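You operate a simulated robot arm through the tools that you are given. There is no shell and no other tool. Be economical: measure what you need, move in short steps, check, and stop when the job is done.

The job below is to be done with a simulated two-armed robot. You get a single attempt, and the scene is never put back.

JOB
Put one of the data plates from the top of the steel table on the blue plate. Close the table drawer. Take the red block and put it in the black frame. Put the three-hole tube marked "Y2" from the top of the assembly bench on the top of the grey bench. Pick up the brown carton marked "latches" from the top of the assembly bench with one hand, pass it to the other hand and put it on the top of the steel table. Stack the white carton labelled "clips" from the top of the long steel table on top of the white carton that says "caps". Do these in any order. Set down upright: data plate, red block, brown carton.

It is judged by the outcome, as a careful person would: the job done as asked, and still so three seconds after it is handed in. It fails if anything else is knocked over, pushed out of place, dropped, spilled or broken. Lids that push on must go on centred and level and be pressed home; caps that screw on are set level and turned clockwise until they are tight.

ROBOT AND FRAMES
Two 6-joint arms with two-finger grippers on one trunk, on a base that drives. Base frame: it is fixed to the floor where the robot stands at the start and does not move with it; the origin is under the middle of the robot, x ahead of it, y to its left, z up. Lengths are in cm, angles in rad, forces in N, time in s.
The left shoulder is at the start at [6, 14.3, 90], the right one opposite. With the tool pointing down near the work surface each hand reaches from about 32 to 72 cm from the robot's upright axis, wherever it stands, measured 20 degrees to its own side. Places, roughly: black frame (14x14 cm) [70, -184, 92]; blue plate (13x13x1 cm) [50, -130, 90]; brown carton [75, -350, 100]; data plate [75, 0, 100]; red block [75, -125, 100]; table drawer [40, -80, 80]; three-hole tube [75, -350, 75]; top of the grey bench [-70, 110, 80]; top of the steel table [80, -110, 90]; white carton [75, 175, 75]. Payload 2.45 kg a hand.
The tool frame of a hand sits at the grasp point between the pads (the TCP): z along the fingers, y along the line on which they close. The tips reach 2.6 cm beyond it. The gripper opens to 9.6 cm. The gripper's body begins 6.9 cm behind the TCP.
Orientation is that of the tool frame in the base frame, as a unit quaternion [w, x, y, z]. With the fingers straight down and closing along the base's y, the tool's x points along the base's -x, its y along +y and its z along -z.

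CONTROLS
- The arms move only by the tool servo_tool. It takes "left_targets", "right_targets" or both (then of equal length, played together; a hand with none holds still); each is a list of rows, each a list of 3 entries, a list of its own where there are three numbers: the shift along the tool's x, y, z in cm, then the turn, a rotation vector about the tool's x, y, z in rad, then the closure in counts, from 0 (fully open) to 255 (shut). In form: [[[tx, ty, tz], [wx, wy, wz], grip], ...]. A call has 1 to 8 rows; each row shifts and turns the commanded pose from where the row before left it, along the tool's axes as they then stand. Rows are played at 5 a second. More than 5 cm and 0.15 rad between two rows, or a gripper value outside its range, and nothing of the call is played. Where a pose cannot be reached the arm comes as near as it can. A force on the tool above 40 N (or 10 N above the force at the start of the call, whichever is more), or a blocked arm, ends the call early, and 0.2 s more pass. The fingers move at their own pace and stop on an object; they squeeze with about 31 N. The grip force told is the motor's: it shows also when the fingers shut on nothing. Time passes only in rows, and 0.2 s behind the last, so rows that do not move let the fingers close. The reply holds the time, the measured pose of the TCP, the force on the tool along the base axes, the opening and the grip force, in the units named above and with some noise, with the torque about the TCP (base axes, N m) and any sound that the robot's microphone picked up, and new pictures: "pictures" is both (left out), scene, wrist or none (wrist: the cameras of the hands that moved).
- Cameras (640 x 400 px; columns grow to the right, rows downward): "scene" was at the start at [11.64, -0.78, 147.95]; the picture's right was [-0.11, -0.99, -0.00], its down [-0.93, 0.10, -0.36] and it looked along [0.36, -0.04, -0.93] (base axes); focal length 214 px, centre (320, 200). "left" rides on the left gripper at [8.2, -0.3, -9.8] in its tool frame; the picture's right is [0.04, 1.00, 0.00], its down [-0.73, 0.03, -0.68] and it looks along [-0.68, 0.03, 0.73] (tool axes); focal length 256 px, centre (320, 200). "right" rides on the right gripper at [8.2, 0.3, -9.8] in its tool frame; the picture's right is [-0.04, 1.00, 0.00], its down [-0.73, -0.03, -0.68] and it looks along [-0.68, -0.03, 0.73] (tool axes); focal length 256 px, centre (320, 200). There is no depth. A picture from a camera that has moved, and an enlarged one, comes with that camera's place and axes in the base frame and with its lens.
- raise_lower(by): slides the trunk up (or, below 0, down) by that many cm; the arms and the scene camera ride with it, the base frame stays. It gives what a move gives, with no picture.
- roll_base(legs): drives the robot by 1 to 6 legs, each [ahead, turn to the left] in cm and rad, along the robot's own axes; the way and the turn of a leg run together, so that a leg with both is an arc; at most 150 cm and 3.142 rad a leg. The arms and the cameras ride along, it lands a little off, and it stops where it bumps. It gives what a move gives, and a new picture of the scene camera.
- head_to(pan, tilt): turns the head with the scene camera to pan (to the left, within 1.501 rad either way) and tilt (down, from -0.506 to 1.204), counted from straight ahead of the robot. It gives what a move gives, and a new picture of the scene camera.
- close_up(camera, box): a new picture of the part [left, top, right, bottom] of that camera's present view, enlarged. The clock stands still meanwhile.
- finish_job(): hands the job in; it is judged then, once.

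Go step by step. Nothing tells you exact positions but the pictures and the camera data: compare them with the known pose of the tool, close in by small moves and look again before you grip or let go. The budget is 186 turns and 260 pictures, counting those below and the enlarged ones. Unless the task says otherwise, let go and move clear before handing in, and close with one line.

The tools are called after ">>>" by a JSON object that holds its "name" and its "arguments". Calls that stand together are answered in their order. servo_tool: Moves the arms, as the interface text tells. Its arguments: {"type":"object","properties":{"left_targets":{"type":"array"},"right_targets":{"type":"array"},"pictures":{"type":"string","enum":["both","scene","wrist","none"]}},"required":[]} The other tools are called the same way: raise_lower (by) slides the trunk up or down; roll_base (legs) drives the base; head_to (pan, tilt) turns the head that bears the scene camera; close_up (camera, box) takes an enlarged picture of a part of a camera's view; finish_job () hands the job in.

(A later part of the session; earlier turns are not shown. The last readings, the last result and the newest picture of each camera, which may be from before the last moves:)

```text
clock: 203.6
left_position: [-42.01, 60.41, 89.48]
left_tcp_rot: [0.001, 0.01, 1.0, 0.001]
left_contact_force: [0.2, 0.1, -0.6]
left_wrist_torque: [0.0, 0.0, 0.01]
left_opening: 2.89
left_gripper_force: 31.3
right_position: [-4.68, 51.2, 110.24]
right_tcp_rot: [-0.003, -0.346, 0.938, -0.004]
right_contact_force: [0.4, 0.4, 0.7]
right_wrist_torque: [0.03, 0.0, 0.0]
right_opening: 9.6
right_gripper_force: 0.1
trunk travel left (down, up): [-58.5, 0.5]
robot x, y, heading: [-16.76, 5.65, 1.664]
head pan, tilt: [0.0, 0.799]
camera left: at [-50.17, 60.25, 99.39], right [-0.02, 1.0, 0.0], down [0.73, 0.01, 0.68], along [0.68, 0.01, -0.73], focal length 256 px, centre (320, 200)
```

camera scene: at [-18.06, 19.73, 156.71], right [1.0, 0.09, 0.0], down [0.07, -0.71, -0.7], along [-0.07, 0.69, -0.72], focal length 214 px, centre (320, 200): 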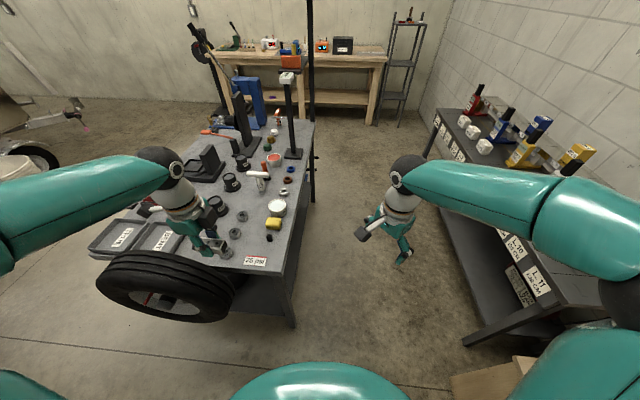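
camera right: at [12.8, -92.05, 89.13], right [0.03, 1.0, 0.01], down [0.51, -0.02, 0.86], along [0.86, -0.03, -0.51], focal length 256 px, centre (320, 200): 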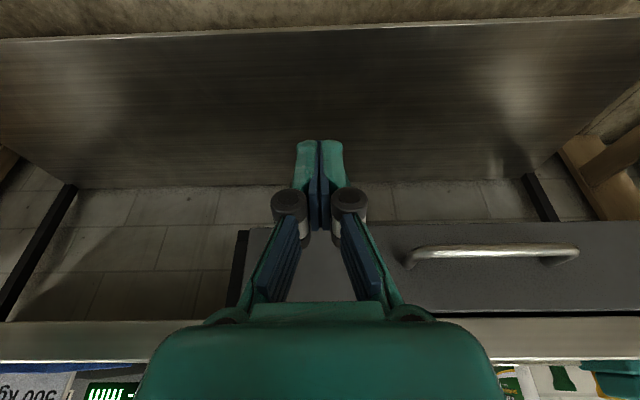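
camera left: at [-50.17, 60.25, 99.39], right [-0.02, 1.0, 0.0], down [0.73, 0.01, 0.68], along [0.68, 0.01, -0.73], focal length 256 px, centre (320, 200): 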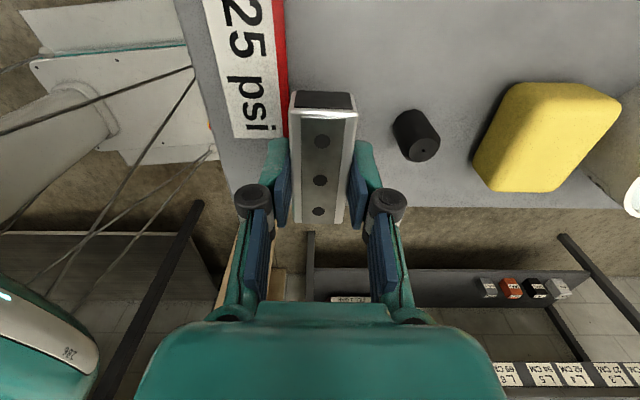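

>>> {"name": "servo_tool", "arguments": {"left_targets": [[[0, 0, 0.4], [0, 0, 0], 255], [[0, 0, 0], [0, 0, 0], 255]], "pictures": "none"}}

>>> {"name": "servo_tool", "arguments": {"left_targets": [[[0, 0, 0.4], [0, 0, 0], 255], [[0, 0, 0], [0, 0, 0], 255]], "pictures": "none"}}

>>> {"name": "servo_tool", "arguments": {"left_targets": [[[0, 0, 0.4], [0, 0, 0], 255], [[0, 0, 0], [0, 0, 0], 255]], "pictures": "none"}}

```text
clock: 204.2
left_position: [-42.03, 60.37, 89.18]
left_tcp_rot: [0.001, 0.011, 1.0, 0.0]
left_contact_force: [-0.4, 0.2, -0.5]
left_wrist_torque: [0.01, 0.03, 0.0]
left_opening: 2.89
left_gripper_force: 30.9
right_position: [-4.74, 51.2, 110.16]
right_tcp_rot: [-0.002, -0.346, 0.938, -0.004]
right_contact_force: [-0.2, 0.4, 0.3]
right_wrist_torque: [-0.01, 0.0, 0.01]
right_opening: 9.6
right_gripper_force: 0.2
trunk travel left (down, up): [-58.5, 0.5]
robot x, y, heading: [-16.55, 5.86, 1.665]
head pan, tilt: [0.0, 0.799]
```

```text
clock: 204.8
left_position: [-41.94, 60.41, 88.83]
left_tcp_rot: [0.002, 0.011, 1.0, 0.001]
left_contact_force: [0.6, -0.3, -0.8]
left_wrist_torque: [-0.03, -0.01, -0.03]
left_opening: 2.92
left_gripper_force: 31.1
right_position: [-4.72, 51.25, 110.15]
right_tcp_rot: [-0.003, -0.346, 0.938, -0.004]
right_contact_force: [-0.6, -0.8, -1.1]
right_wrist_torque: [0.05, -0.01, 0.02]
right_opening: 9.59
right_gripper_force: 0.1
trunk travel left (down, up): [-58.5, 0.5]
robot x, y, heading: [-16.78, 5.51, 1.665]
head pan, tilt: [0.0, 0.799]
```

```text
clock: 205.4
left_position: [-42.08, 60.43, 88.28]
left_tcp_rot: [0.001, 0.012, 1.0, 0.001]
left_contact_force: [0.2, 0.8, -0.6]
left_wrist_torque: [0.01, 0.02, 0.0]
left_opening: 2.89
left_gripper_force: 30.9
right_position: [-4.7, 51.07, 110.25]
right_tcp_rot: [-0.003, -0.346, 0.938, -0.004]
right_contact_force: [-0.3, 0.3, 0.5]
right_wrist_torque: [0.02, 0.01, 0.0]
right_opening: 9.6
right_gripper_force: 0.0
trunk travel left (down, up): [-58.5, 0.5]
robot x, y, heading: [-16.68, 5.7, 1.666]
head pan, tilt: [0.0, 0.799]
```

>>> {"name": "servo_tool", "arguments": {"left_targets": [[[0, 0, 0.5], [0, 0, 0], 255], [[0, 0, 0], [0, 0, 0], 255]], "pictures": "none"}}

>>> {"name": "servo_tool", "arguments": {"left_targets": [[[0, 0, 0.5], [0, 0, 0], 255], [[0, 0, 0], [0, 0, 0], 255]], "pictures": "none"}}

>>> {"name": "servo_tool", "arguments": {"left_targets": [[[0, 0, 0.4], [0, 0, 0], 255], [[0, 0, 0], [0, 0, 0], 255]], "pictures": "wrist"}}

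```text
clock: 206.0
left_position: [-41.97, 60.35, 87.81]
left_tcp_rot: [0.0, 0.012, 1.0, 0.001]
left_contact_force: [-0.4, -0.6, -1.0]
left_wrist_torque: [-0.01, 0.01, -0.02]
left_opening: 2.88
left_gripper_force: 31.0
right_position: [-4.66, 51.15, 110.26]
right_tcp_rot: [-0.003, -0.347, 0.938, -0.004]
right_contact_force: [-0.3, 0.8, 0.4]
right_wrist_torque: [-0.03, 0.01, -0.01]
right_opening: 9.59
right_gripper_force: 0.0
trunk travel left (down, up): [-58.5, 0.5]
robot x, y, heading: [-16.91, 6.04, 1.665]
head pan, tilt: [0.0, 0.799]
```

```text
clock: 206.6
left_position: [-42.08, 60.44, 87.4]
left_tcp_rot: [0.0, 0.012, 1.0, 0.0]
left_contact_force: [-0.6, 0.8, -0.3]
left_wrist_torque: [0.0, -0.02, 0.01]
left_opening: 2.89
left_gripper_force: 31.5
right_position: [-4.8, 51.08, 110.08]
right_tcp_rot: [-0.003, -0.346, 0.938, -0.004]
right_contact_force: [0.5, 0.7, -0.1]
right_wrist_torque: [-0.03, 0.01, 0.0]
right_opening: 9.59
right_gripper_force: 0.1
trunk travel left (down, up): [-58.5, 0.5]
robot x, y, heading: [-16.91, 5.79, 1.668]
head pan, tilt: [0.0, 0.799]
```

```text
clock: 207.2
left_position: [-41.98, 60.36, 87.14]
left_tcp_rot: [0.001, 0.012, 1.0, 0.001]
left_contact_force: [-0.4, -0.3, -0.5]
left_wrist_torque: [-0.01, 0.0, -0.02]
left_opening: 2.88
left_gripper_force: 30.4
right_position: [-4.67, 51.15, 110.21]
right_tcp_rot: [-0.003, -0.347, 0.938, -0.004]
right_contact_force: [0.7, 0.4, 0.2]
right_wrist_torque: [0.01, 0.05, -0.01]
right_opening: 9.6
right_gripper_force: 0.1
trunk travel left (down, up): [-58.5, 0.5]
robot x, y, heading: [-16.57, 5.42, 1.659]
head pan, tilt: [0.0, 0.799]
camera left: at [-50.21, 60.21, 96.87], right [-0.02, 1.0, 0.0], down [0.73, 0.01, 0.68], along [0.68, 0.01, -0.73], focal length 256 px, centre (320, 200)
```

left: 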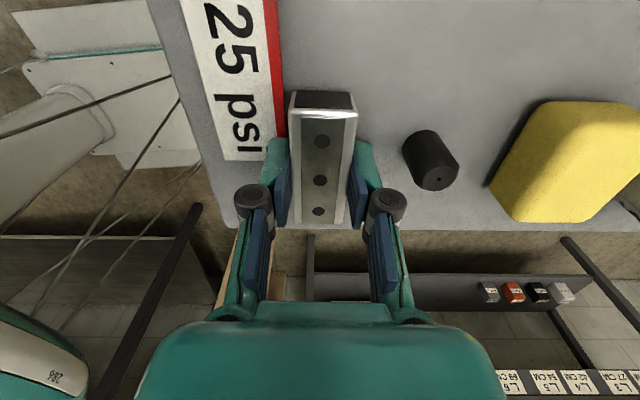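

>>> {"name": "servo_tool", "arguments": {"left_targets": [[[0, 0, 0.4], [0, 0, 0], 255], [[0, 0, 0], [0, 0, 0], 255]], "pictures": "none"}}

>>> {"name": "servo_tool", "arguments": {"left_targets": [[[0, 0, 0.4], [0, 0, 0], 255], [[0, 0, 0], [0, 0, 0], 255]], "pictures": "none"}}

>>> {"name": "servo_tool", "arguments": {"left_targets": [[[0, 0, 0.4], [0, 0, 0], 255], [[0, 0, 0], [0, 0, 0], 255]], "pictures": "none"}}

>>> {"name": "servo_tool", "arguments": {"left_targets": [[[0, 0, 0.4], [0, 0, 0], 255], [[0, 0, 0], [0, 0, 0], 255]], "pictures": "none"}}

```text
clock: 207.8
left_position: [-42.05, 60.24, 86.91]
left_tcp_rot: [0.001, 0.012, 1.0, 0.003]
left_contact_force: [-1.4, -0.3, 21.4]
left_wrist_torque: [-0.49, 0.14, -0.01]
left_opening: 2.88
left_gripper_force: 31.2
right_position: [-4.7, 50.99, 110.28]
right_tcp_rot: [-0.002, -0.346, 0.938, -0.003]
right_contact_force: [-0.3, 0.7, -0.3]
right_wrist_torque: [0.02, -0.02, 0.02]
right_opening: 9.62
right_gripper_force: 0.1
trunk travel left (down, up): [-58.5, 0.5]
robot x, y, heading: [-16.83, 5.53, 1.662]
head pan, tilt: [0.0, 0.799]
```

```text
clock: 208.2
left_position: [-42.04, 60.33, 86.79]
left_tcp_rot: [-0.001, 0.011, 1.0, 0.004]
left_contact_force: [1.6, -10.4, 17.9]
left_wrist_torque: [-0.7, -0.02, 0.09]
left_opening: 2.91
left_gripper_force: 31.1
right_position: [-4.68, 50.99, 110.24]
right_tcp_rot: [-0.003, -0.346, 0.938, -0.003]
right_contact_force: [0.6, 0.1, -0.4]
right_wrist_torque: [-0.03, 0.0, -0.01]
right_opening: 9.61
right_gripper_force: 0.0
trunk travel left (down, up): [-58.5, 0.5]
robot x, y, heading: [-16.99, 5.9, 1.663]
head pan, tilt: [0.0, 0.799]
stopped in row 1 (left hand): the force on the tool passed its limit at 43 N (the readings are from after the stop); the commanded pose is now the measured one
```

```text
clock: 208.7
left_position: [-42.09, 60.42, 86.87]
left_tcp_rot: [-0.002, 0.01, 1.0, 0.005]
left_contact_force: [2.0, -13.1, 21.7]
left_wrist_torque: [-0.84, 0.03, 0.07]
left_opening: 2.92
left_gripper_force: 30.9
right_position: [-4.76, 50.99, 110.33]
right_tcp_rot: [-0.003, -0.346, 0.938, -0.003]
right_contact_force: [-0.1, 0.4, -0.1]
right_wrist_torque: [-0.02, -0.02, 0.02]
right_opening: 9.6
right_gripper_force: 0.1
trunk travel left (down, up): [-58.5, 0.5]
robot x, y, heading: [-16.73, 5.7, 1.665]
head pan, tilt: [0.0, 0.799]
stopped in row 2 (left hand): the force on the tool passed its limit at 41 N (the readings are from after the stop); the commanded pose is now the measured one
```

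```text
clock: 209.1
left_position: [-42.06, 60.64, 86.83]
left_tcp_rot: [-0.002, 0.009, 1.0, 0.005]
left_contact_force: [2.2, -12.9, 22.0]
left_wrist_torque: [-0.83, 0.03, 0.06]
left_opening: 2.92
left_gripper_force: 31.2
right_position: [-4.67, 51.0, 110.5]
right_tcp_rot: [-0.002, -0.346, 0.938, -0.003]
right_contact_force: [0.0, -0.2, 0.8]
right_wrist_torque: [0.02, -0.04, 0.0]
right_opening: 9.63
right_gripper_force: 0.0
trunk travel left (down, up): [-58.5, 0.5]
robot x, y, heading: [-16.73, 5.55, 1.668]
head pan, tilt: [0.0, 0.799]
stopped in row 2 (left hand): the force on the tool passed its limit at 44 N (the readings are from after the stop); the commanded pose is now the measured one
```

Contact made; relieve the pressure and open modestly.

>>> {"name": "servo_tool", "arguments": {"left_targets": [[[0, -0.2, -0.3], [0, 0, 0], 255], [[0, 0, 0], [0, 0, 0], 140], [[0, 0, 0], [0, 0, 0], 140]], "pictures": "wrist"}}

```text
clock: 209.9
left_position: [-42.21, 60.65, 86.78]
left_tcp_rot: [-0.003, 0.011, 1.0, 0.007]
left_contact_force: [0.5, 0.2, 0.3]
left_wrist_torque: [0.0, 0.02, 0.0]
left_opening: 4.35
left_gripper_force: 0.0
right_position: [-4.74, 51.22, 110.41]
right_tcp_rot: [-0.003, -0.347, 0.938, -0.004]
right_contact_force: [-0.1, 0.6, 0.5]
right_wrist_torque: [0.0, 0.0, 0.04]
right_opening: 9.61
right_gripper_force: 0.0
trunk travel left (down, up): [-58.5, 0.5]
robot x, y, heading: [-16.7, 5.63, 1.667]
head pan, tilt: [0.0, 0.799]
camera left: at [-50.31, 60.37, 96.77], right [-0.02, 1.0, 0.01], down [0.74, 0.01, 0.68], along [0.68, 0.02, -0.74], focal length 256 px, centre (320, 200)
```

left: 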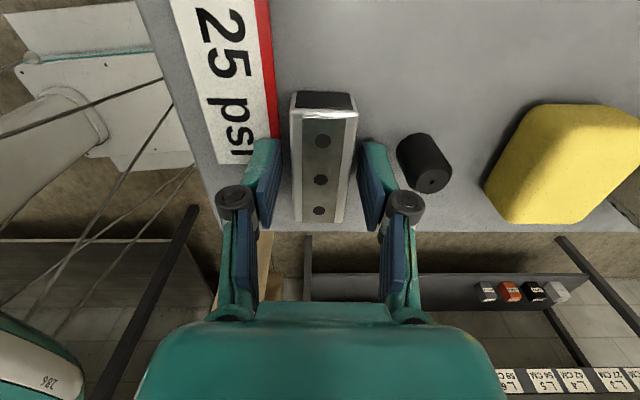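

Y2 rests on the bench. Rise straight up.

>>> {"name": "servo_tool", "arguments": {"left_targets": [[[0, 0, -2], [0, 0, 0], 140], [[0, 0, -4], [0, 0, 0], 140], [[0, 0, -4], [0, 0, 0], 140], [[0, 0, -4.5], [0, 0, 0], 0], [[0, 0, -4.5], [0, 0, 0], 0], [[0, 0, -4.5], [0, 0, 0], 0]], "pictures": "both"}}

```text
clock: 211.3
left_position: [-42.27, 60.1, 110.51]
left_tcp_rot: [0.0, 0.01, 1.0, 0.007]
left_contact_force: [0.9, 0.1, 0.7]
left_wrist_torque: [0.0, 0.0, 0.0]
left_opening: 9.59
left_gripper_force: 0.1
right_position: [-4.73, 51.11, 110.34]
right_tcp_rot: [-0.003, -0.346, 0.938, -0.004]
right_contact_force: [-0.4, 0.1, -0.3]
right_wrist_torque: [0.01, 0.01, 0.0]
right_opening: 9.61
right_gripper_force: 0.0
trunk travel left (down, up): [-58.5, 0.5]
robot x, y, heading: [-16.56, 5.56, 1.666]
head pan, tilt: [0.0, 0.799]
camera scene: at [-18.02, 19.54, 156.73], right [1.0, 0.09, 0.0], down [0.07, -0.71, -0.7], along [-0.07, 0.69, -0.72], focal length 214 px, centre (320, 200)
camera left: at [-50.28, 59.99, 120.36], right [-0.02, 1.0, 0.01], down [0.74, 0.0, 0.68], along [0.68, 0.02, -0.74], focal length 256 px, centre (320, 200)
```

scene: 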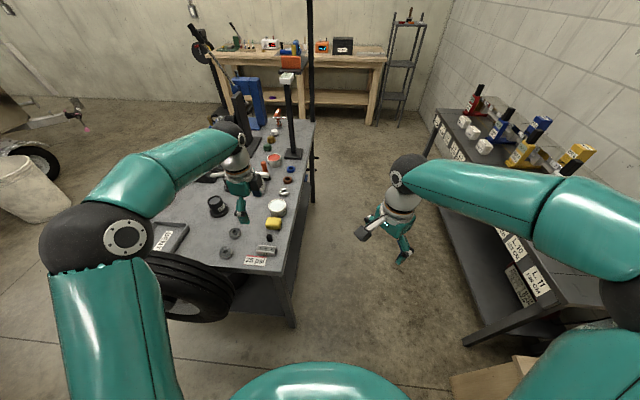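
left: 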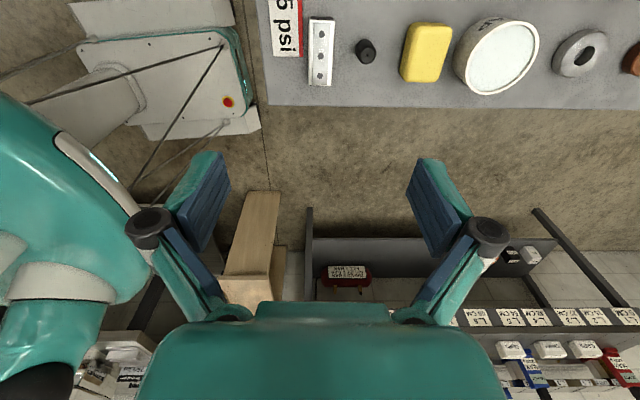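

Y2 is placed. Now the white cartons on the long table at about (68,138–171). First tuck both hands forward and centred so the elbows stay in, then drive up the aisle.

>>> {"name": "servo_tool", "arguments": {"left_targets": [[[-4, 2, 0], [0, 0, 0], 0], [[-4, 2, 0], [0, 0, 0], 0], [[-4, 2, 0], [0, 0, 0], 0], [[-4, 2, 0], [0, 0, 0], 0], [[-4, 0, 0], [0, 0, 0], 0]], "right_targets": [[[-2.5, 2.9, 0], [0, 0, 0], 0], [[-2.5, 2.9, 0], [0, 0, 0], 0], [[-2.5, 2.9, 0], [0, 0, 0], 0], [[-2.5, 2.9, 0], [0, 0, 0], 0], [[-0.5, 0.6, 0], [0, 0, 0], 0]], "pictures": "none"}}

>>> {"name": "roll_base", "arguments": {"legs": [[0, -0.36], [60, 0]]}}

```text
clock: 212.5
left_position: [-23.09, 66.59, 110.62]
left_tcp_rot: [-0.002, 0.01, 1.0, 0.006]
left_contact_force: [0.6, 0.2, -0.3]
left_wrist_torque: [0.1, -0.03, 0.03]
left_opening: 9.61
left_gripper_force: 0.1
left hand out of reach, approached as far as the arm can: row 5
right_position: [-5.04, 67.07, 110.42]
right_tcp_rot: [-0.002, -0.346, 0.938, -0.003]
right_contact_force: [0.0, -0.6, 0.9]
right_wrist_torque: [0.06, 0.0, 0.0]
right_opening: 9.6
right_gripper_force: 0.1
trunk travel left (down, up): [-58.5, 0.5]
robot x, y, heading: [-16.98, 5.65, 1.665]
head pan, tilt: [0.0, 0.799]
```

```text
clock: 214.1
left_position: [-3.54, 65.58, 110.59]
left_tcp_rot: [0.002, 0.168, 0.986, 0.011]
left_contact_force: [1.0, -0.2, -0.1]
left_wrist_torque: [0.05, 0.03, -0.01]
left_opening: 9.59
left_gripper_force: 0.1
right_position: [14.0, 60.35, 110.2]
right_tcp_rot: [-0.004, -0.19, 0.982, -0.002]
right_contact_force: [0.3, -0.2, -1.3]
right_wrist_torque: [-0.03, 0.06, 0.0]
right_opening: 9.6
right_gripper_force: 0.0
trunk travel left (down, up): [-58.5, 0.5]
robot x, y, heading: [-18.63, 6.41, 1.339]
head pan, tilt: [0.0, 0.799]
stopped in leg 1: the robot was blocked; the commanded pose is now the measured one
camera scene: at [-14.91, 19.66, 156.72], right [0.97, -0.23, 0.0], down [-0.17, -0.7, -0.7], along [0.16, 0.68, -0.72], focal length 214 px, centre (320, 200)
```

scene: 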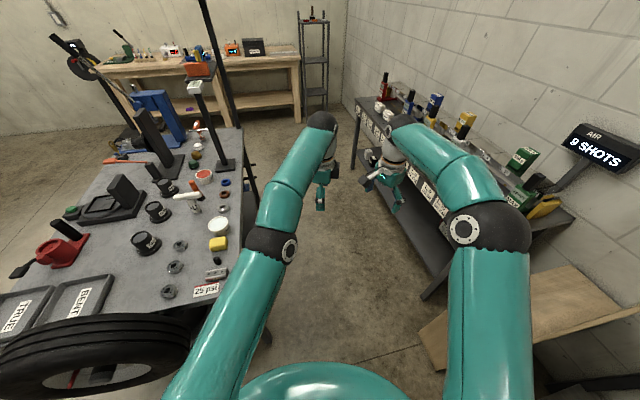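

>>> {"name": "roll_base", "arguments": {"legs": [[65, 0]]}}

```text
clock: 217.7
left_position: [12.17, 128.64, 110.63]
left_tcp_rot: [0.003, 0.173, 0.985, 0.01]
left_contact_force: [0.4, -0.1, 0.2]
left_wrist_torque: [-0.02, 0.03, -0.02]
left_opening: 9.58
left_gripper_force: 0.2
right_position: [29.66, 123.23, 110.2]
right_tcp_rot: [-0.004, -0.187, 0.982, -0.003]
right_contact_force: [0.7, 0.3, -0.1]
right_wrist_torque: [-0.03, 0.04, 0.0]
right_opening: 9.59
right_gripper_force: 0.1
trunk travel left (down, up): [-58.5, 0.5]
robot x, y, heading: [-2.69, 69.18, 1.33]
head pan, tilt: [0.0, 0.799]
camera scene: at [0.27, 82.81, 156.71], right [0.97, -0.24, 0.0], down [-0.17, -0.7, -0.7], along [0.17, 0.68, -0.72], focal length 214 px, centre (320, 200)
```

scene: 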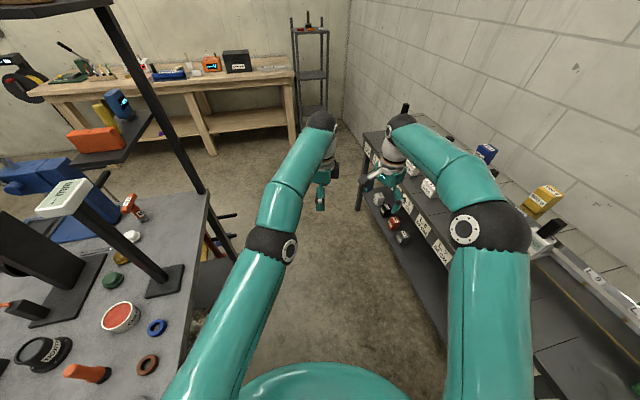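

>>> {"name": "roll_base", "arguments": {"legs": [[32, 0], [0, -0.4]]}}

```text
clock: 221.2
left_position: [41.21, 148.55, 110.42]
left_tcp_rot: [0.007, 0.365, 0.931, 0.008]
left_contact_force: [0.7, -0.2, -0.2]
left_wrist_torque: [-0.01, 0.03, 0.04]
left_opening: 9.63
left_gripper_force: 0.1
right_position: [55.67, 137.15, 110.26]
right_tcp_rot: [-0.004, 0.012, 1.0, -0.002]
right_contact_force: [0.4, 0.0, 0.0]
right_wrist_torque: [-0.01, -0.02, -0.01]
right_opening: 9.61
right_gripper_force: 0.0
trunk travel left (down, up): [-58.5, 0.5]
robot x, y, heading: [3.06, 101.68, 0.924]
head pan, tilt: [0.0, 0.799]
camera scene: at [11.33, 112.69, 156.72], right [0.8, -0.6, 0.0], down [-0.43, -0.57, -0.7], along [0.42, 0.56, -0.72], focal length 214 px, centre (320, 200)
```

scene: 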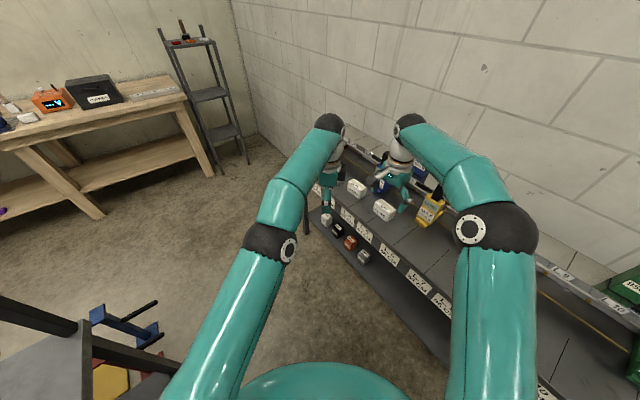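

>>> {"name": "close_up", "arguments": {"camera": "scene", "box": [300, 140, 460, 260]}}

>>> {"name": "close_up", "arguments": {"camera": "right", "box": [0, 0, 640, 400]}}

>>> {"name": "close_up", "arguments": {"camera": "left", "box": [0, 0, 640, 400]}}

```text
3.33 times, centred on (380, 200) of scene
camera zoom: at [11.33, 112.69, 156.72], right [0.8, -0.6, 0.0], down [-0.43, -0.57, -0.7], along [0.42, 0.56, -0.72], focal length 715 px, centre (120, 200)
```

zoom: 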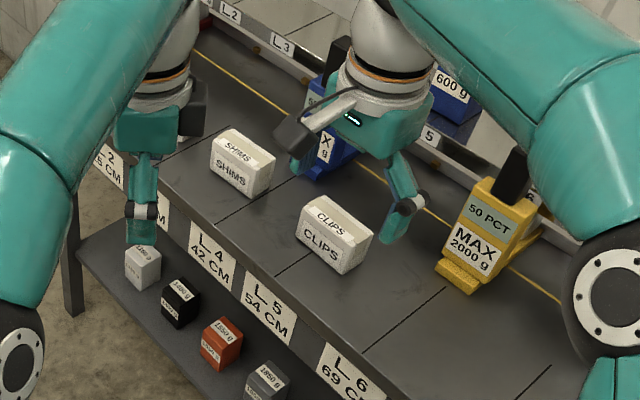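

```text
1.00 times, centred on (320, 200) of right (not enlarged: the box is as wide or as high as the picture)
camera zoom: at [47.53, 137.73, 120.16], right [0.06, 1.0, -0.01], down [0.74, -0.04, 0.67], along [0.67, -0.05, -0.74], focal length 256 px, centre (320, 200)
```

zoom: 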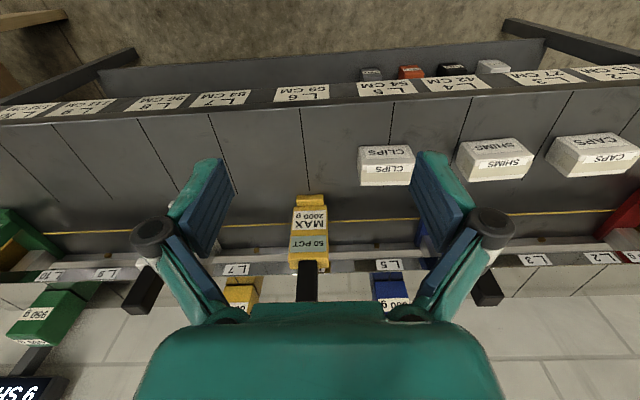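

```text
1.00 times, centred on (320, 200) of left (not enlarged: the box is as wide or as high as the picture)
camera zoom: at [34.79, 153.77, 120.26], right [0.65, 0.76, 0.02], down [0.54, -0.48, 0.68], along [0.53, -0.43, -0.73], focal length 256 px, centre (320, 200)
```

zoom: 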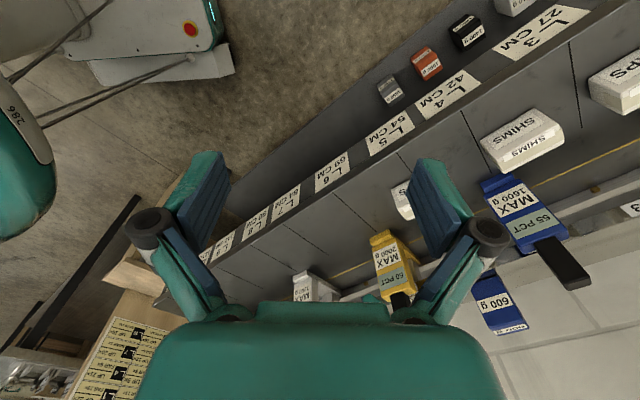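

Order along the table: CLIPS (y≈147), SHIMS, CAPS. Zooming with the right wrist camera for dimensions.

>>> {"name": "close_up", "arguments": {"camera": "right", "box": [340, 110, 640, 210]}}

>>> {"name": "close_up", "arguments": {"camera": "right", "box": [340, 130, 430, 200]}}

```text
2.13 times, centred on (490, 160) of right
camera zoom: at [47.53, 137.73, 120.16], right [0.06, 1.0, -0.01], down [0.74, -0.04, 0.67], along [0.67, -0.05, -0.74], focal length 546 px, centre (-43, 285)
```

zoom: 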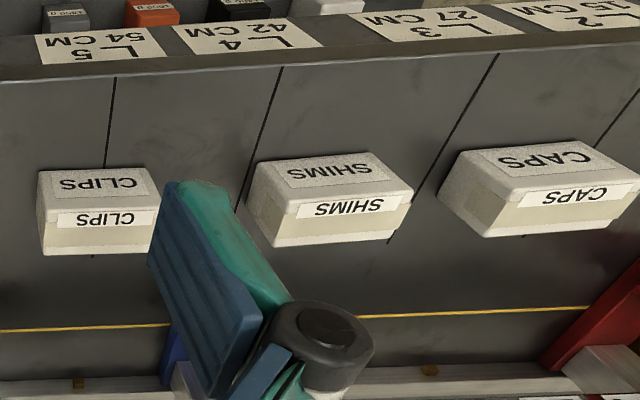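

```text
5.71 times, centred on (385, 165) of right
camera zoom: at [47.53, 137.73, 120.16], right [0.06, 1.0, -0.01], down [0.74, -0.04, 0.67], along [0.67, -0.05, -0.74], focal length 1463 px, centre (-51, 400)
```

zoom: 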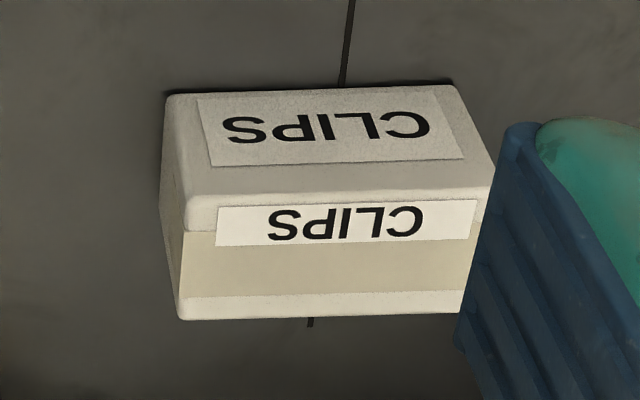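

Dimensions found: CLIPS is at about x 69.9–74.6, y 142.2–150.7, z 82.5–87.6; CAPS centre ≈(72.2,178.4). I'll move the robot to about (8,150) facing +x, so the left hand reaches both.

>>> {"name": "roll_base", "arguments": {"legs": [[0, 0.35], [0, 0.3], [47, 0], [0, -0.5], [0, -0.5], [0, -0.5]]}}

```text
clock: 222.7
left_position: [26.44, 157.57, 110.6]
left_tcp_rot: [0.007, 0.227, 0.974, 0.01]
left_contact_force: [-0.1, -0.2, -0.3]
left_wrist_torque: [0.0, 0.02, 0.0]
left_opening: 9.58
left_gripper_force: 0.1
right_position: [43.5, 150.85, 110.28]
right_tcp_rot: [-0.003, -0.132, 0.991, -0.003]
right_contact_force: [-0.7, 0.6, -0.2]
right_wrist_torque: [-0.02, -0.02, 0.01]
right_opening: 9.59
right_gripper_force: 0.1
trunk travel left (down, up): [-58.5, 0.5]
robot x, y, heading: [3.83, 101.2, 1.214]
head pan, tilt: [0.0, 0.799]
stopped in leg 1: the robot was blocked; the commanded pose is now the measured one
camera scene: at [9.05, 114.27, 156.72], right [0.94, -0.35, 0.0], down [-0.25, -0.67, -0.7], along [0.24, 0.65, -0.72], focal length 214 px, centre (320, 200)
```

scene: 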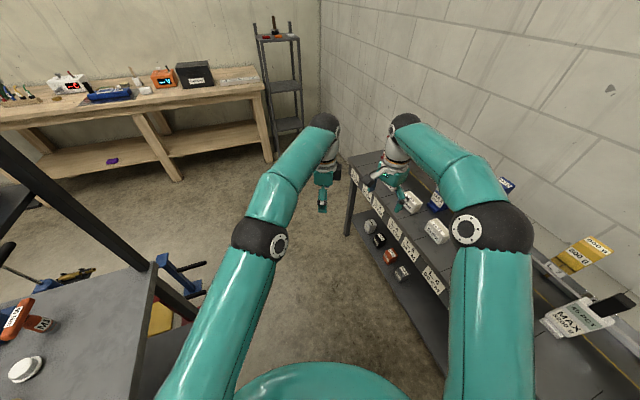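

>>> {"name": "roll_base", "arguments": {"legs": [[0, 0.25]]}}

>>> {"name": "roll_base", "arguments": {"legs": [[46, 0], [0, -0.25], [0, -0.25], [0, -0.25], [0, -0.25]]}}

```text
clock: 224.0
left_position: [11.87, 161.46, 110.66]
left_tcp_rot: [0.005, 0.105, 0.994, 0.01]
left_contact_force: [0.6, 0.9, 0.7]
left_wrist_torque: [-0.01, -0.03, -0.01]
left_opening: 9.59
left_gripper_force: 0.0
right_position: [30.18, 159.16, 110.33]
right_tcp_rot: [-0.003, -0.254, 0.967, -0.004]
right_contact_force: [-0.5, -1.1, -0.2]
right_wrist_torque: [-0.03, -0.02, 0.0]
right_opening: 9.6
right_gripper_force: 0.1
trunk travel left (down, up): [-58.5, 0.5]
robot x, y, heading: [5.43, 100.73, 1.469]
head pan, tilt: [0.0, 0.799]
camera scene: at [7.01, 115.06, 156.72], right [0.99, -0.1, 0.0], down [-0.07, -0.71, -0.7], along [0.07, 0.69, -0.72], focal length 214 px, centre (320, 200)
```

scene: 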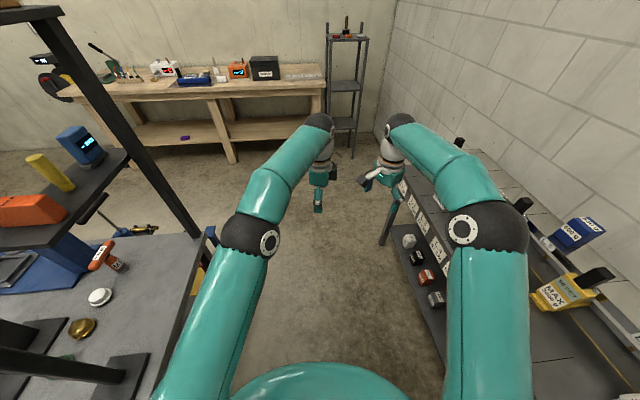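

```text
clock: 228.2
left_position: [34.32, 202.82, 110.74]
left_tcp_rot: [0.006, 0.25, 0.968, 0.011]
left_contact_force: [1.2, 0.2, 0.1]
left_wrist_torque: [0.04, 0.07, 0.0]
left_opening: 9.6
left_gripper_force: 0.1
right_position: [51.06, 195.18, 110.58]
right_tcp_rot: [-0.004, -0.109, 0.994, -0.002]
right_contact_force: [0.4, -0.7, -0.1]
right_wrist_torque: [0.01, 0.07, 0.02]
right_opening: 9.6
right_gripper_force: 0.1
trunk travel left (down, up): [-58.5, 0.5]
robot x, y, heading: [9.3, 147.6, 1.182]
head pan, tilt: [0.0, 0.799]
stopped in leg 3: the robot was blocked; the commanded pose is now the measured one
camera scene: at [14.85, 160.19, 156.73], right [0.92, -0.39, 0.0], down [-0.28, -0.66, -0.7], along [0.27, 0.64, -0.72], focal length 214 px, centre (320, 200)
```

scene: 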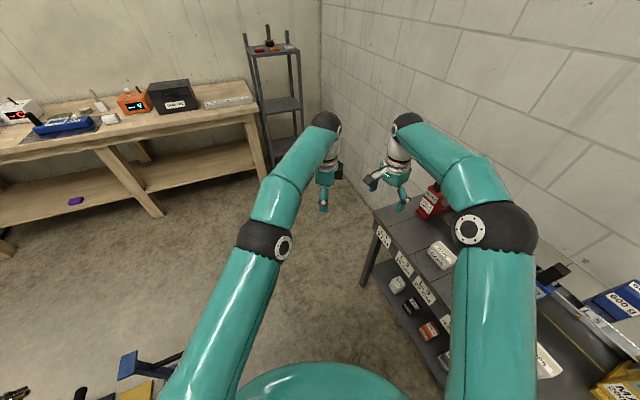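

>>> {"name": "roll_base", "arguments": {"legs": [[0, -0.6]]}}

>>> {"name": "roll_base", "arguments": {"legs": [[0, -0.55]]}}

```text
clock: 229.4
left_position: [42.23, 198.08, 110.78]
left_tcp_rot: [0.006, 0.326, 0.945, 0.011]
left_contact_force: [0.0, -0.3, -0.4]
left_wrist_torque: [0.05, 0.02, 0.01]
left_opening: 9.6
left_gripper_force: 0.1
right_position: [57.75, 187.84, 110.62]
right_tcp_rot: [-0.005, -0.03, 1.0, -0.003]
right_contact_force: [0.9, -0.7, 0.4]
right_wrist_torque: [0.04, 0.02, -0.03]
right_opening: 9.61
right_gripper_force: 0.1
trunk travel left (down, up): [-58.5, 0.5]
robot x, y, heading: [8.34, 147.91, 1.015]
head pan, tilt: [0.0, 0.799]
stopped in leg 1: the robot was blocked; the commanded pose is now the measured one
camera scene: at [15.91, 159.57, 156.73], right [0.85, -0.53, 0.0], down [-0.38, -0.61, -0.7], along [0.37, 0.59, -0.72], focal length 214 px, centre (320, 200)
```

scene: 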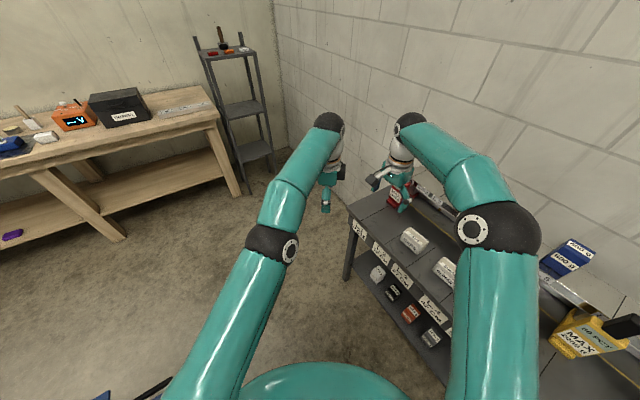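

```text
clock: 230.8
left_position: [53.03, 187.88, 110.23]
left_tcp_rot: [0.007, 0.445, 0.896, 0.005]
left_contact_force: [-0.4, -0.6, 0.3]
left_wrist_torque: [0.06, 0.01, -0.01]
left_opening: 9.59
left_gripper_force: 0.1
right_position: [65.81, 174.47, 110.61]
right_tcp_rot: [-0.005, 0.097, 0.995, 0.0]
right_contact_force: [-0.1, -0.6, 0.0]
right_wrist_torque: [-0.01, 0.0, -0.02]
right_opening: 9.6
right_gripper_force: 0.1
trunk travel left (down, up): [-58.5, 0.5]
robot x, y, heading: [7.33, 148.84, 0.76]
head pan, tilt: [0.0, 0.799]
stopped in leg 1: the robot was blocked; the commanded pose is now the measured one
camera scene: at [17.69, 158.31, 156.73], right [0.69, -0.73, 0.0], down [-0.52, -0.49, -0.7], along [0.51, 0.48, -0.72], focal length 214 px, centre (320, 200)
```

scene: 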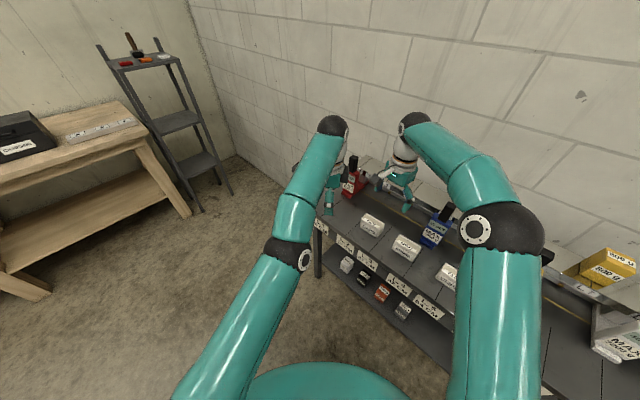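

Base sits at (7.3,148.8), heading 0.76; from here the right hand can reach both CLIPS and CAPS. Pull the left hand back and rotate the right so it closes along x.

>>> {"name": "servo_tool", "arguments": {"left_targets": [[[3, -3.9, 0], [0, 0, 0], 0], [[3, -3.9, 0], [0, 0, 0], 0], [[3, -3.9, 0], [0, 0, 0], 0], [[3, -3.9, 0], [0, 0, 0], 0], [[0, 0, 0], [0, 0, 0], 0], [[0, 0, 0], [0, 0, 0], 0], [[0, 0, 0], [0, 0, 0], 0], [[0, 0, 0], [0, 0, 0], 0]], "right_targets": [[[0, 0, 0], [0, 0, -0.15], 0], [[0, 0, 0], [0, 0, -0.15], 0], [[0, 0, 0], [0, 0, -0.15], 0], [[0, 0, 0], [0, 0, -0.15], 0], [[0, 0, 0], [0, 0, -0.15], 0], [[0, 0, 0], [0, 0, -0.15], 0], [[0, 0, 0], [0, 0, -0.15], 0], [[0, 0, 0], [0, 0, -0.15], 0]], "pictures": "none"}}

>>> {"name": "servo_tool", "arguments": {"right_targets": [[[0, 0, 0], [0, 0, -0.15], 0], [[0, 0, 0], [0, 0, -0.15], 0], [[0, 0, 0], [0, 0, -0.15], 0], [[0, 0, 0], [0, 0, -0.115], 0]], "pictures": "wrist"}}

```text
clock: 232.6
left_position: [53.06, 187.92, 110.19]
left_tcp_rot: [0.007, 0.445, 0.895, 0.005]
left_contact_force: [0.4, 0.6, 1.2]
left_wrist_torque: [-0.04, 0.0, 0.02]
left_opening: 9.62
left_gripper_force: 0.0
left hand out of reach, approached as far as the arm can: row 1, 2, 3, 4
right_position: [65.9, 174.57, 110.63]
right_tcp_rot: [-0.005, -0.483, 0.876, 0.0]
right_contact_force: [-0.8, 1.1, 0.2]
right_wrist_torque: [-0.03, 0.0, 0.01]
right_opening: 9.59
right_gripper_force: 0.0
trunk travel left (down, up): [-58.5, 0.5]
robot x, y, heading: [7.1, 148.77, 0.766]
head pan, tilt: [0.0, 0.799]
```

```text
clock: 233.6
left_position: [52.98, 187.91, 110.24]
left_tcp_rot: [0.006, 0.445, 0.896, 0.005]
left_contact_force: [0.8, -0.1, 0.8]
left_wrist_torque: [0.0, -0.02, 0.01]
left_opening: 9.62
left_gripper_force: 0.0
right_position: [65.92, 174.61, 110.7]
right_tcp_rot: [-0.004, -0.707, 0.707, 0.002]
right_contact_force: [-0.7, 0.1, 0.0]
right_wrist_torque: [0.0, 0.01, 0.0]
right_opening: 9.62
right_gripper_force: 0.0
trunk travel left (down, up): [-58.5, 0.5]
robot x, y, heading: [7.44, 148.74, 0.76]
head pan, tilt: [0.0, 0.799]
camera right: at [65.61, 166.42, 120.53], right [-1.0, 0.04, 0.01], down [0.04, 0.74, 0.68], along [0.02, 0.68, -0.74], focal length 256 px, centre (320, 200)
```

right: 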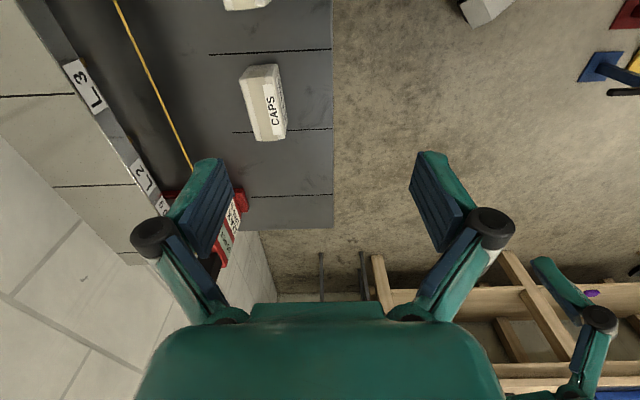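

>>> {"name": "close_up", "arguments": {"camera": "right", "box": [220, 50, 310, 150]}}

>>> {"name": "servo_tool", "arguments": {"left_targets": [[[0, 0, 0], [0, 0, 0], 0], [[-2, 2.5, 0], [0, 0, 0], 0], [[-2, 2.5, 0], [0, 0, 0], 0], [[-2, 2.5, 0], [0, 0, 0], 0]], "right_targets": [[[4.5, -0.7, 0], [0, 0, 0], 0], [[4.5, -0.7, 0], [0, 0, 0], 0], [[4.5, -0.7, 0], [0, 0, 0], 0], [[4.5, -0.7, 0], [0, 0, 0], 0]], "pictures": "wrist"}}

```text
4.00 times, centred on (265, 100) of right
camera zoom: at [65.61, 166.42, 120.53], right [-1.0, 0.04, 0.01], down [0.04, 0.74, 0.68], along [0.02, 0.68, -0.74], focal length 1024 px, centre (540, 600)
```

zoom: 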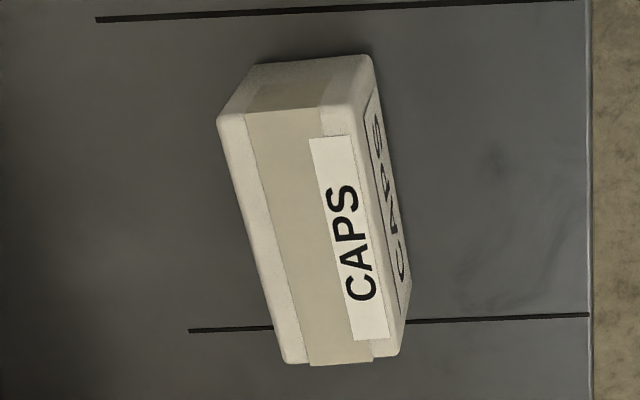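

```text
clock: 234.6
left_position: [54.64, 185.59, 108.75]
left_tcp_rot: [0.006, 0.445, 0.896, 0.006]
left_contact_force: [0.8, -0.1, -0.1]
left_wrist_torque: [0.0, 0.03, 0.06]
left_opening: 9.6
left_gripper_force: 0.1
left hand out of reach, approached as far as the arm can: row 2, 3, 4
right_position: [68.64, 156.4, 110.63]
right_tcp_rot: [-0.003, -0.707, 0.707, 0.002]
right_contact_force: [-0.9, 0.3, 0.2]
right_wrist_torque: [-0.01, -0.01, 0.01]
right_opening: 9.59
right_gripper_force: 0.0
trunk travel left (down, up): [-58.5, 0.5]
robot x, y, heading: [7.49, 149.11, 0.759]
head pan, tilt: [0.0, 0.799]
camera right: at [68.41, 148.21, 120.49], right [-1.0, 0.04, 0.01], down [0.04, 0.73, 0.68], along [0.02, 0.68, -0.74], focal length 256 px, centre (320, 200)
camera left: at [49.35, 191.8, 118.52], right [0.77, 0.64, 0.01], down [0.46, -0.57, 0.68], along [0.44, -0.52, -0.73], focal length 256 px, centre (320, 200)
```

right: 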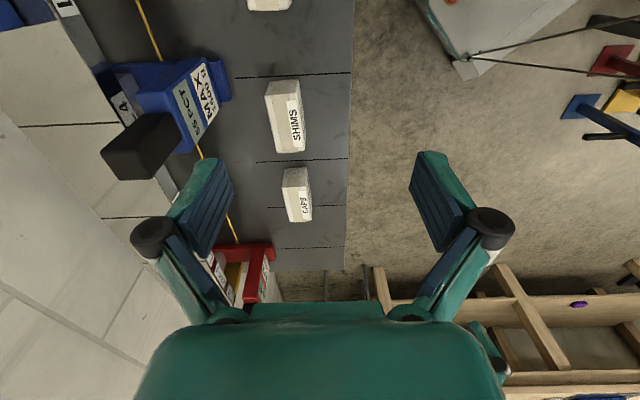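
left: 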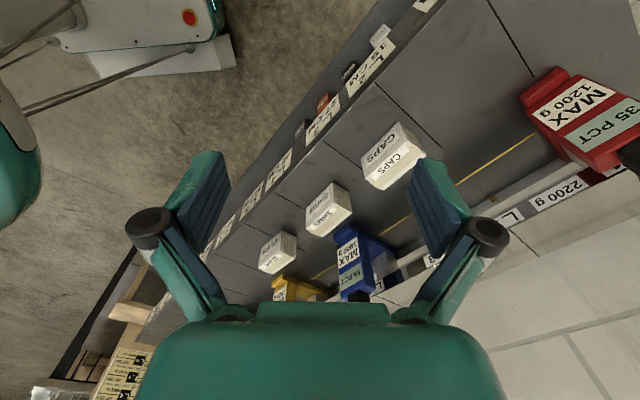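

CAPS from above is near (73.1,180.4). Now move the right hand back to view CLIPS.

>>> {"name": "servo_tool", "arguments": {"right_targets": [[[4.5, -1, 0], [0, 0, 0], 100], [[4.5, -1, 0], [0, 0, 0], 100], [[4.5, -1, 0], [0, 0, 0], 100], [[0, 0, 4.5], [0, 0, 0], 100]], "pictures": "wrist"}}

>>> {"name": "close_up", "arguments": {"camera": "right", "box": [220, 20, 420, 170]}}

```text
clock: 235.6
left_position: [54.65, 185.63, 108.63]
left_tcp_rot: [0.006, 0.444, 0.896, 0.005]
left_contact_force: [0.4, -0.6, -0.2]
left_wrist_torque: [-0.06, 0.03, -0.02]
left_opening: 9.6
left_gripper_force: 0.1
right_position: [71.82, 143.06, 106.31]
right_tcp_rot: [-0.004, -0.707, 0.708, 0.003]
right_contact_force: [-0.2, 0.0, -1.0]
right_wrist_torque: [-0.03, 0.01, -0.01]
right_opening: 5.83
right_gripper_force: 0.1
trunk travel left (down, up): [-58.5, 0.5]
robot x, y, heading: [7.05, 148.67, 0.757]
head pan, tilt: [0.0, 0.799]
camera right: at [71.47, 134.98, 116.18], right [-1.0, 0.04, 0.01], down [0.04, 0.74, 0.68], along [0.02, 0.68, -0.74], focal length 256 px, centre (320, 200)
```

right: 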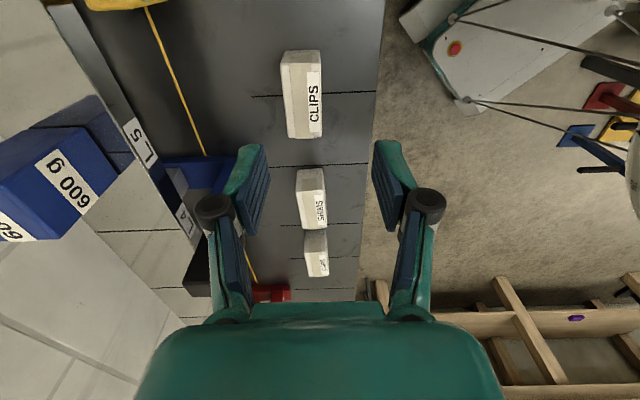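

```text
2.67 times, centred on (320, 95) of right
camera zoom: at [71.47, 134.98, 116.18], right [-1.0, 0.04, 0.01], down [0.04, 0.74, 0.68], along [0.02, 0.68, -0.74], focal length 683 px, centre (320, 480)
```

zoom: 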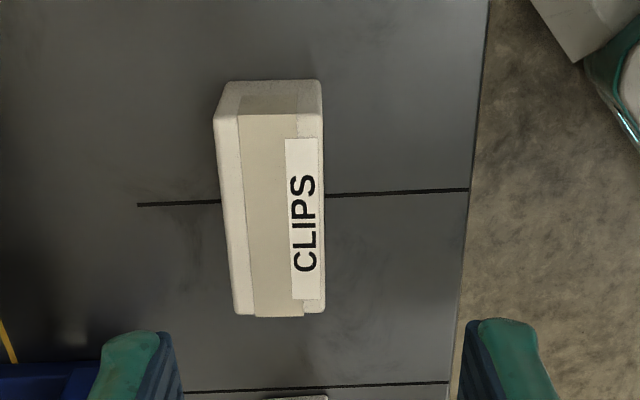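

CLIPS centre ≈(73.4,146.5), 4.2 wide, 8.4 long. Align above it and lower partway.

>>> {"name": "servo_tool", "arguments": {"right_targets": [[[-3.4, -1.5, 0], [0, 0, 0], 70], [[0, 0, 4.5], [0, 0, 0], 70], [[0, 0, 4.5], [0, 0, 0], 70]], "pictures": "wrist"}}

>>> {"name": "close_up", "arguments": {"camera": "right", "box": [220, 20, 420, 170]}}

```text
clock: 236.4
left_position: [54.77, 185.68, 108.61]
left_tcp_rot: [0.006, 0.444, 0.896, 0.004]
left_contact_force: [0.5, -0.2, 0.3]
left_wrist_torque: [0.0, 0.04, 0.0]
left_opening: 9.61
left_gripper_force: 0.0
right_position: [73.07, 146.51, 97.13]
right_tcp_rot: [-0.005, -0.707, 0.707, 0.001]
right_contact_force: [0.2, -0.8, 0.4]
right_wrist_torque: [0.0, 0.0, 0.02]
right_opening: 6.95
right_gripper_force: 0.1
trunk travel left (down, up): [-58.5, 0.5]
robot x, y, heading: [7.58, 148.77, 0.762]
head pan, tilt: [0.0, 0.799]
camera right: at [72.72, 138.44, 107.0], right [-1.0, 0.04, 0.01], down [0.04, 0.74, 0.68], along [0.02, 0.68, -0.74], focal length 256 px, centre (320, 200)
```

right: 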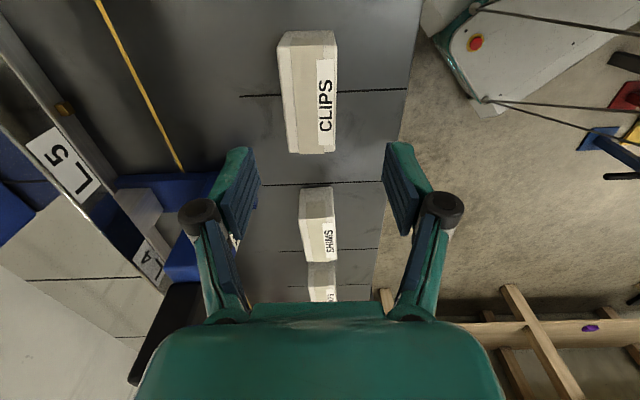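

```text
2.67 times, centred on (320, 95) of right
camera zoom: at [72.72, 138.44, 107.0], right [-1.0, 0.04, 0.01], down [0.04, 0.74, 0.68], along [0.02, 0.68, -0.74], focal length 683 px, centre (320, 480)
```

zoom: 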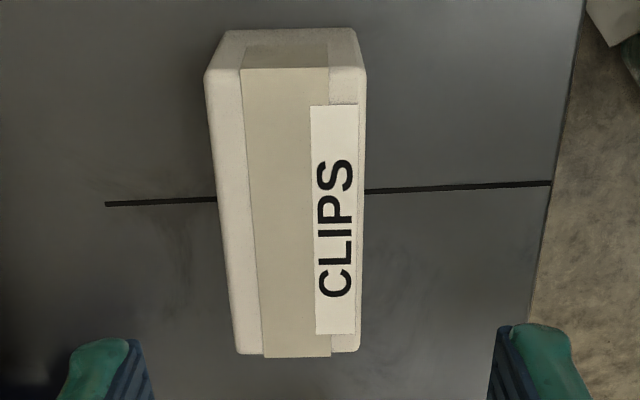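

>>> {"name": "servo_tool", "arguments": {"right_targets": [[[-0.6, -0.6, 3], [0, 0, 0], 70], [[0, 0, 3.5], [0, 0, 0], 70], [[0, 0, 2.6], [0, 0, 0], 70], [[0, 0, 0], [0, 0, 0], 70]], "pictures": "wrist"}}

```text
clock: 237.4
left_position: [54.64, 185.55, 108.75]
left_tcp_rot: [0.006, 0.443, 0.896, 0.005]
left_contact_force: [0.1, -0.6, 0.3]
left_wrist_torque: [0.02, 0.03, 0.03]
left_opening: 9.61
left_gripper_force: 0.0
right_position: [73.57, 147.02, 87.89]
right_tcp_rot: [-0.005, -0.706, 0.708, 0.003]
right_contact_force: [-0.2, -0.4, -0.2]
right_wrist_torque: [0.02, 0.01, -0.01]
right_opening: 6.98
right_gripper_force: 0.2
trunk travel left (down, up): [-58.5, 0.5]
robot x, y, heading: [7.49, 148.74, 0.758]
head pan, tilt: [0.0, 0.799]
camera right: at [73.17, 138.84, 97.79], right [-1.0, 0.04, 0.01], down [0.04, 0.74, 0.68], along [0.02, 0.68, -0.74], focal length 256 px, centre (320, 200)
```

right: 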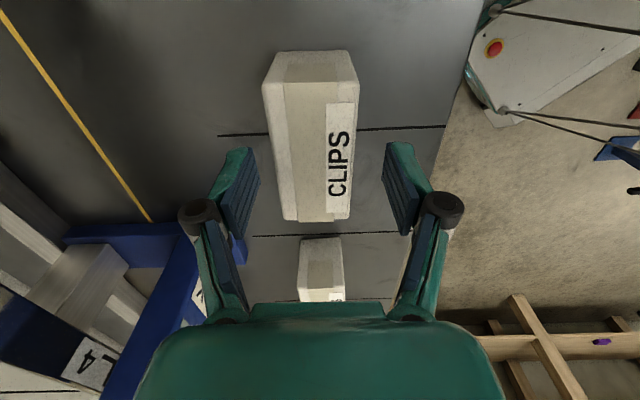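

>>> {"name": "servo_tool", "arguments": {"right_targets": [[[0, 0, 1.2], [0, 0, 0], 70], [[0, 0, 0], [0, 0, 0], 70]], "pictures": "none"}}

>>> {"name": "servo_tool", "arguments": {"right_targets": [[[0, 0, 0.8], [0, 0, 0], 70], [[0, 0, 0], [0, 0, 0], 70]], "pictures": "wrist"}}

```text
clock: 238.0
left_position: [54.62, 185.55, 108.62]
left_tcp_rot: [0.006, 0.445, 0.896, 0.005]
left_contact_force: [-0.5, -1.2, -0.4]
left_wrist_torque: [-0.02, 0.01, -0.04]
left_opening: 9.6
left_gripper_force: 0.1
right_position: [73.52, 146.9, 86.83]
right_tcp_rot: [-0.004, -0.705, 0.709, 0.001]
right_contact_force: [-1.0, 0.3, 0.9]
right_wrist_torque: [-0.03, 0.03, -0.01]
right_opening: 6.96
right_gripper_force: 0.1
trunk travel left (down, up): [-58.5, 0.5]
robot x, y, heading: [6.98, 148.67, 0.756]
head pan, tilt: [0.0, 0.799]
```

```text
clock: 238.6
left_position: [54.69, 185.53, 108.73]
left_tcp_rot: [0.007, 0.445, 0.896, 0.006]
left_contact_force: [0.0, 0.3, 0.0]
left_wrist_torque: [-0.02, -0.01, 0.0]
left_opening: 9.61
left_gripper_force: 0.1
right_position: [73.68, 147.01, 85.86]
right_tcp_rot: [-0.004, -0.705, 0.709, 0.001]
right_contact_force: [-0.5, 0.1, 0.4]
right_wrist_torque: [0.02, -0.01, 0.01]
right_opening: 6.95
right_gripper_force: 0.1
trunk travel left (down, up): [-58.5, 0.5]
robot x, y, heading: [7.51, 148.99, 0.761]
head pan, tilt: [0.0, 0.799]
camera right: at [73.22, 138.8, 95.79], right [-1.0, 0.04, 0.01], down [0.04, 0.74, 0.68], along [0.02, 0.68, -0.74], focal length 256 px, centre (320, 200)
```

right: 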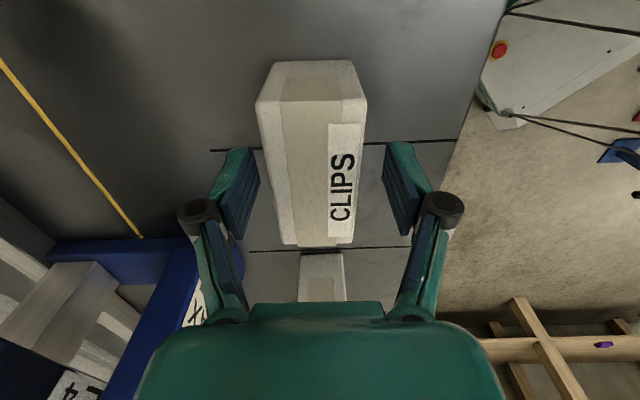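

Top at ≈85.2, table ≈80. Lower another 0.9 and grip.

>>> {"name": "servo_tool", "arguments": {"right_targets": [[[0, 0, 0.9], [0, 0, 0], 70], [[0, 0, 0], [0, 0, 0], 255], [[0, 0, 0], [0, 0, 0], 255], [[0, 0, 0], [0, 0, 0], 255]], "pictures": "wrist"}}

```text
clock: 239.6
left_position: [54.65, 185.59, 108.82]
left_tcp_rot: [0.007, 0.445, 0.896, 0.005]
left_contact_force: [-0.1, 0.7, 0.4]
left_wrist_torque: [-0.04, 0.01, 0.03]
left_opening: 9.58
left_gripper_force: 0.0
right_position: [73.62, 146.97, 85.0]
right_tcp_rot: [-0.005, -0.705, 0.709, 0.001]
right_contact_force: [1.3, -0.3, 2.3]
right_wrist_torque: [-0.02, -0.1, -0.02]
right_opening: 4.42
right_gripper_force: 30.5
trunk travel left (down, up): [-58.5, 0.5]
robot x, y, heading: [7.51, 148.94, 0.757]
head pan, tilt: [0.0, 0.799]
camera right: at [73.28, 138.79, 94.89], right [-1.0, 0.04, 0.01], down [0.04, 0.74, 0.68], along [0.02, 0.68, -0.74], focal length 256 px, centre (320, 200)
```

right: 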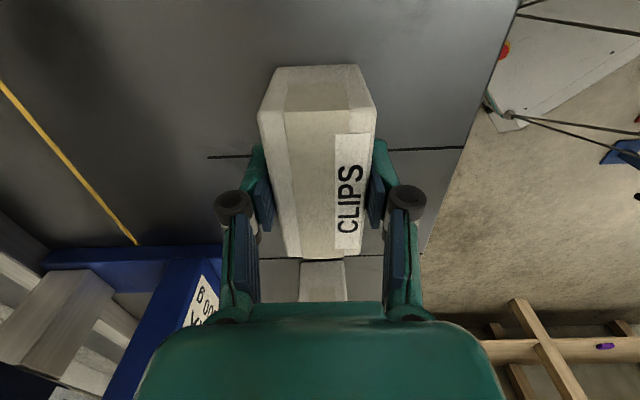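

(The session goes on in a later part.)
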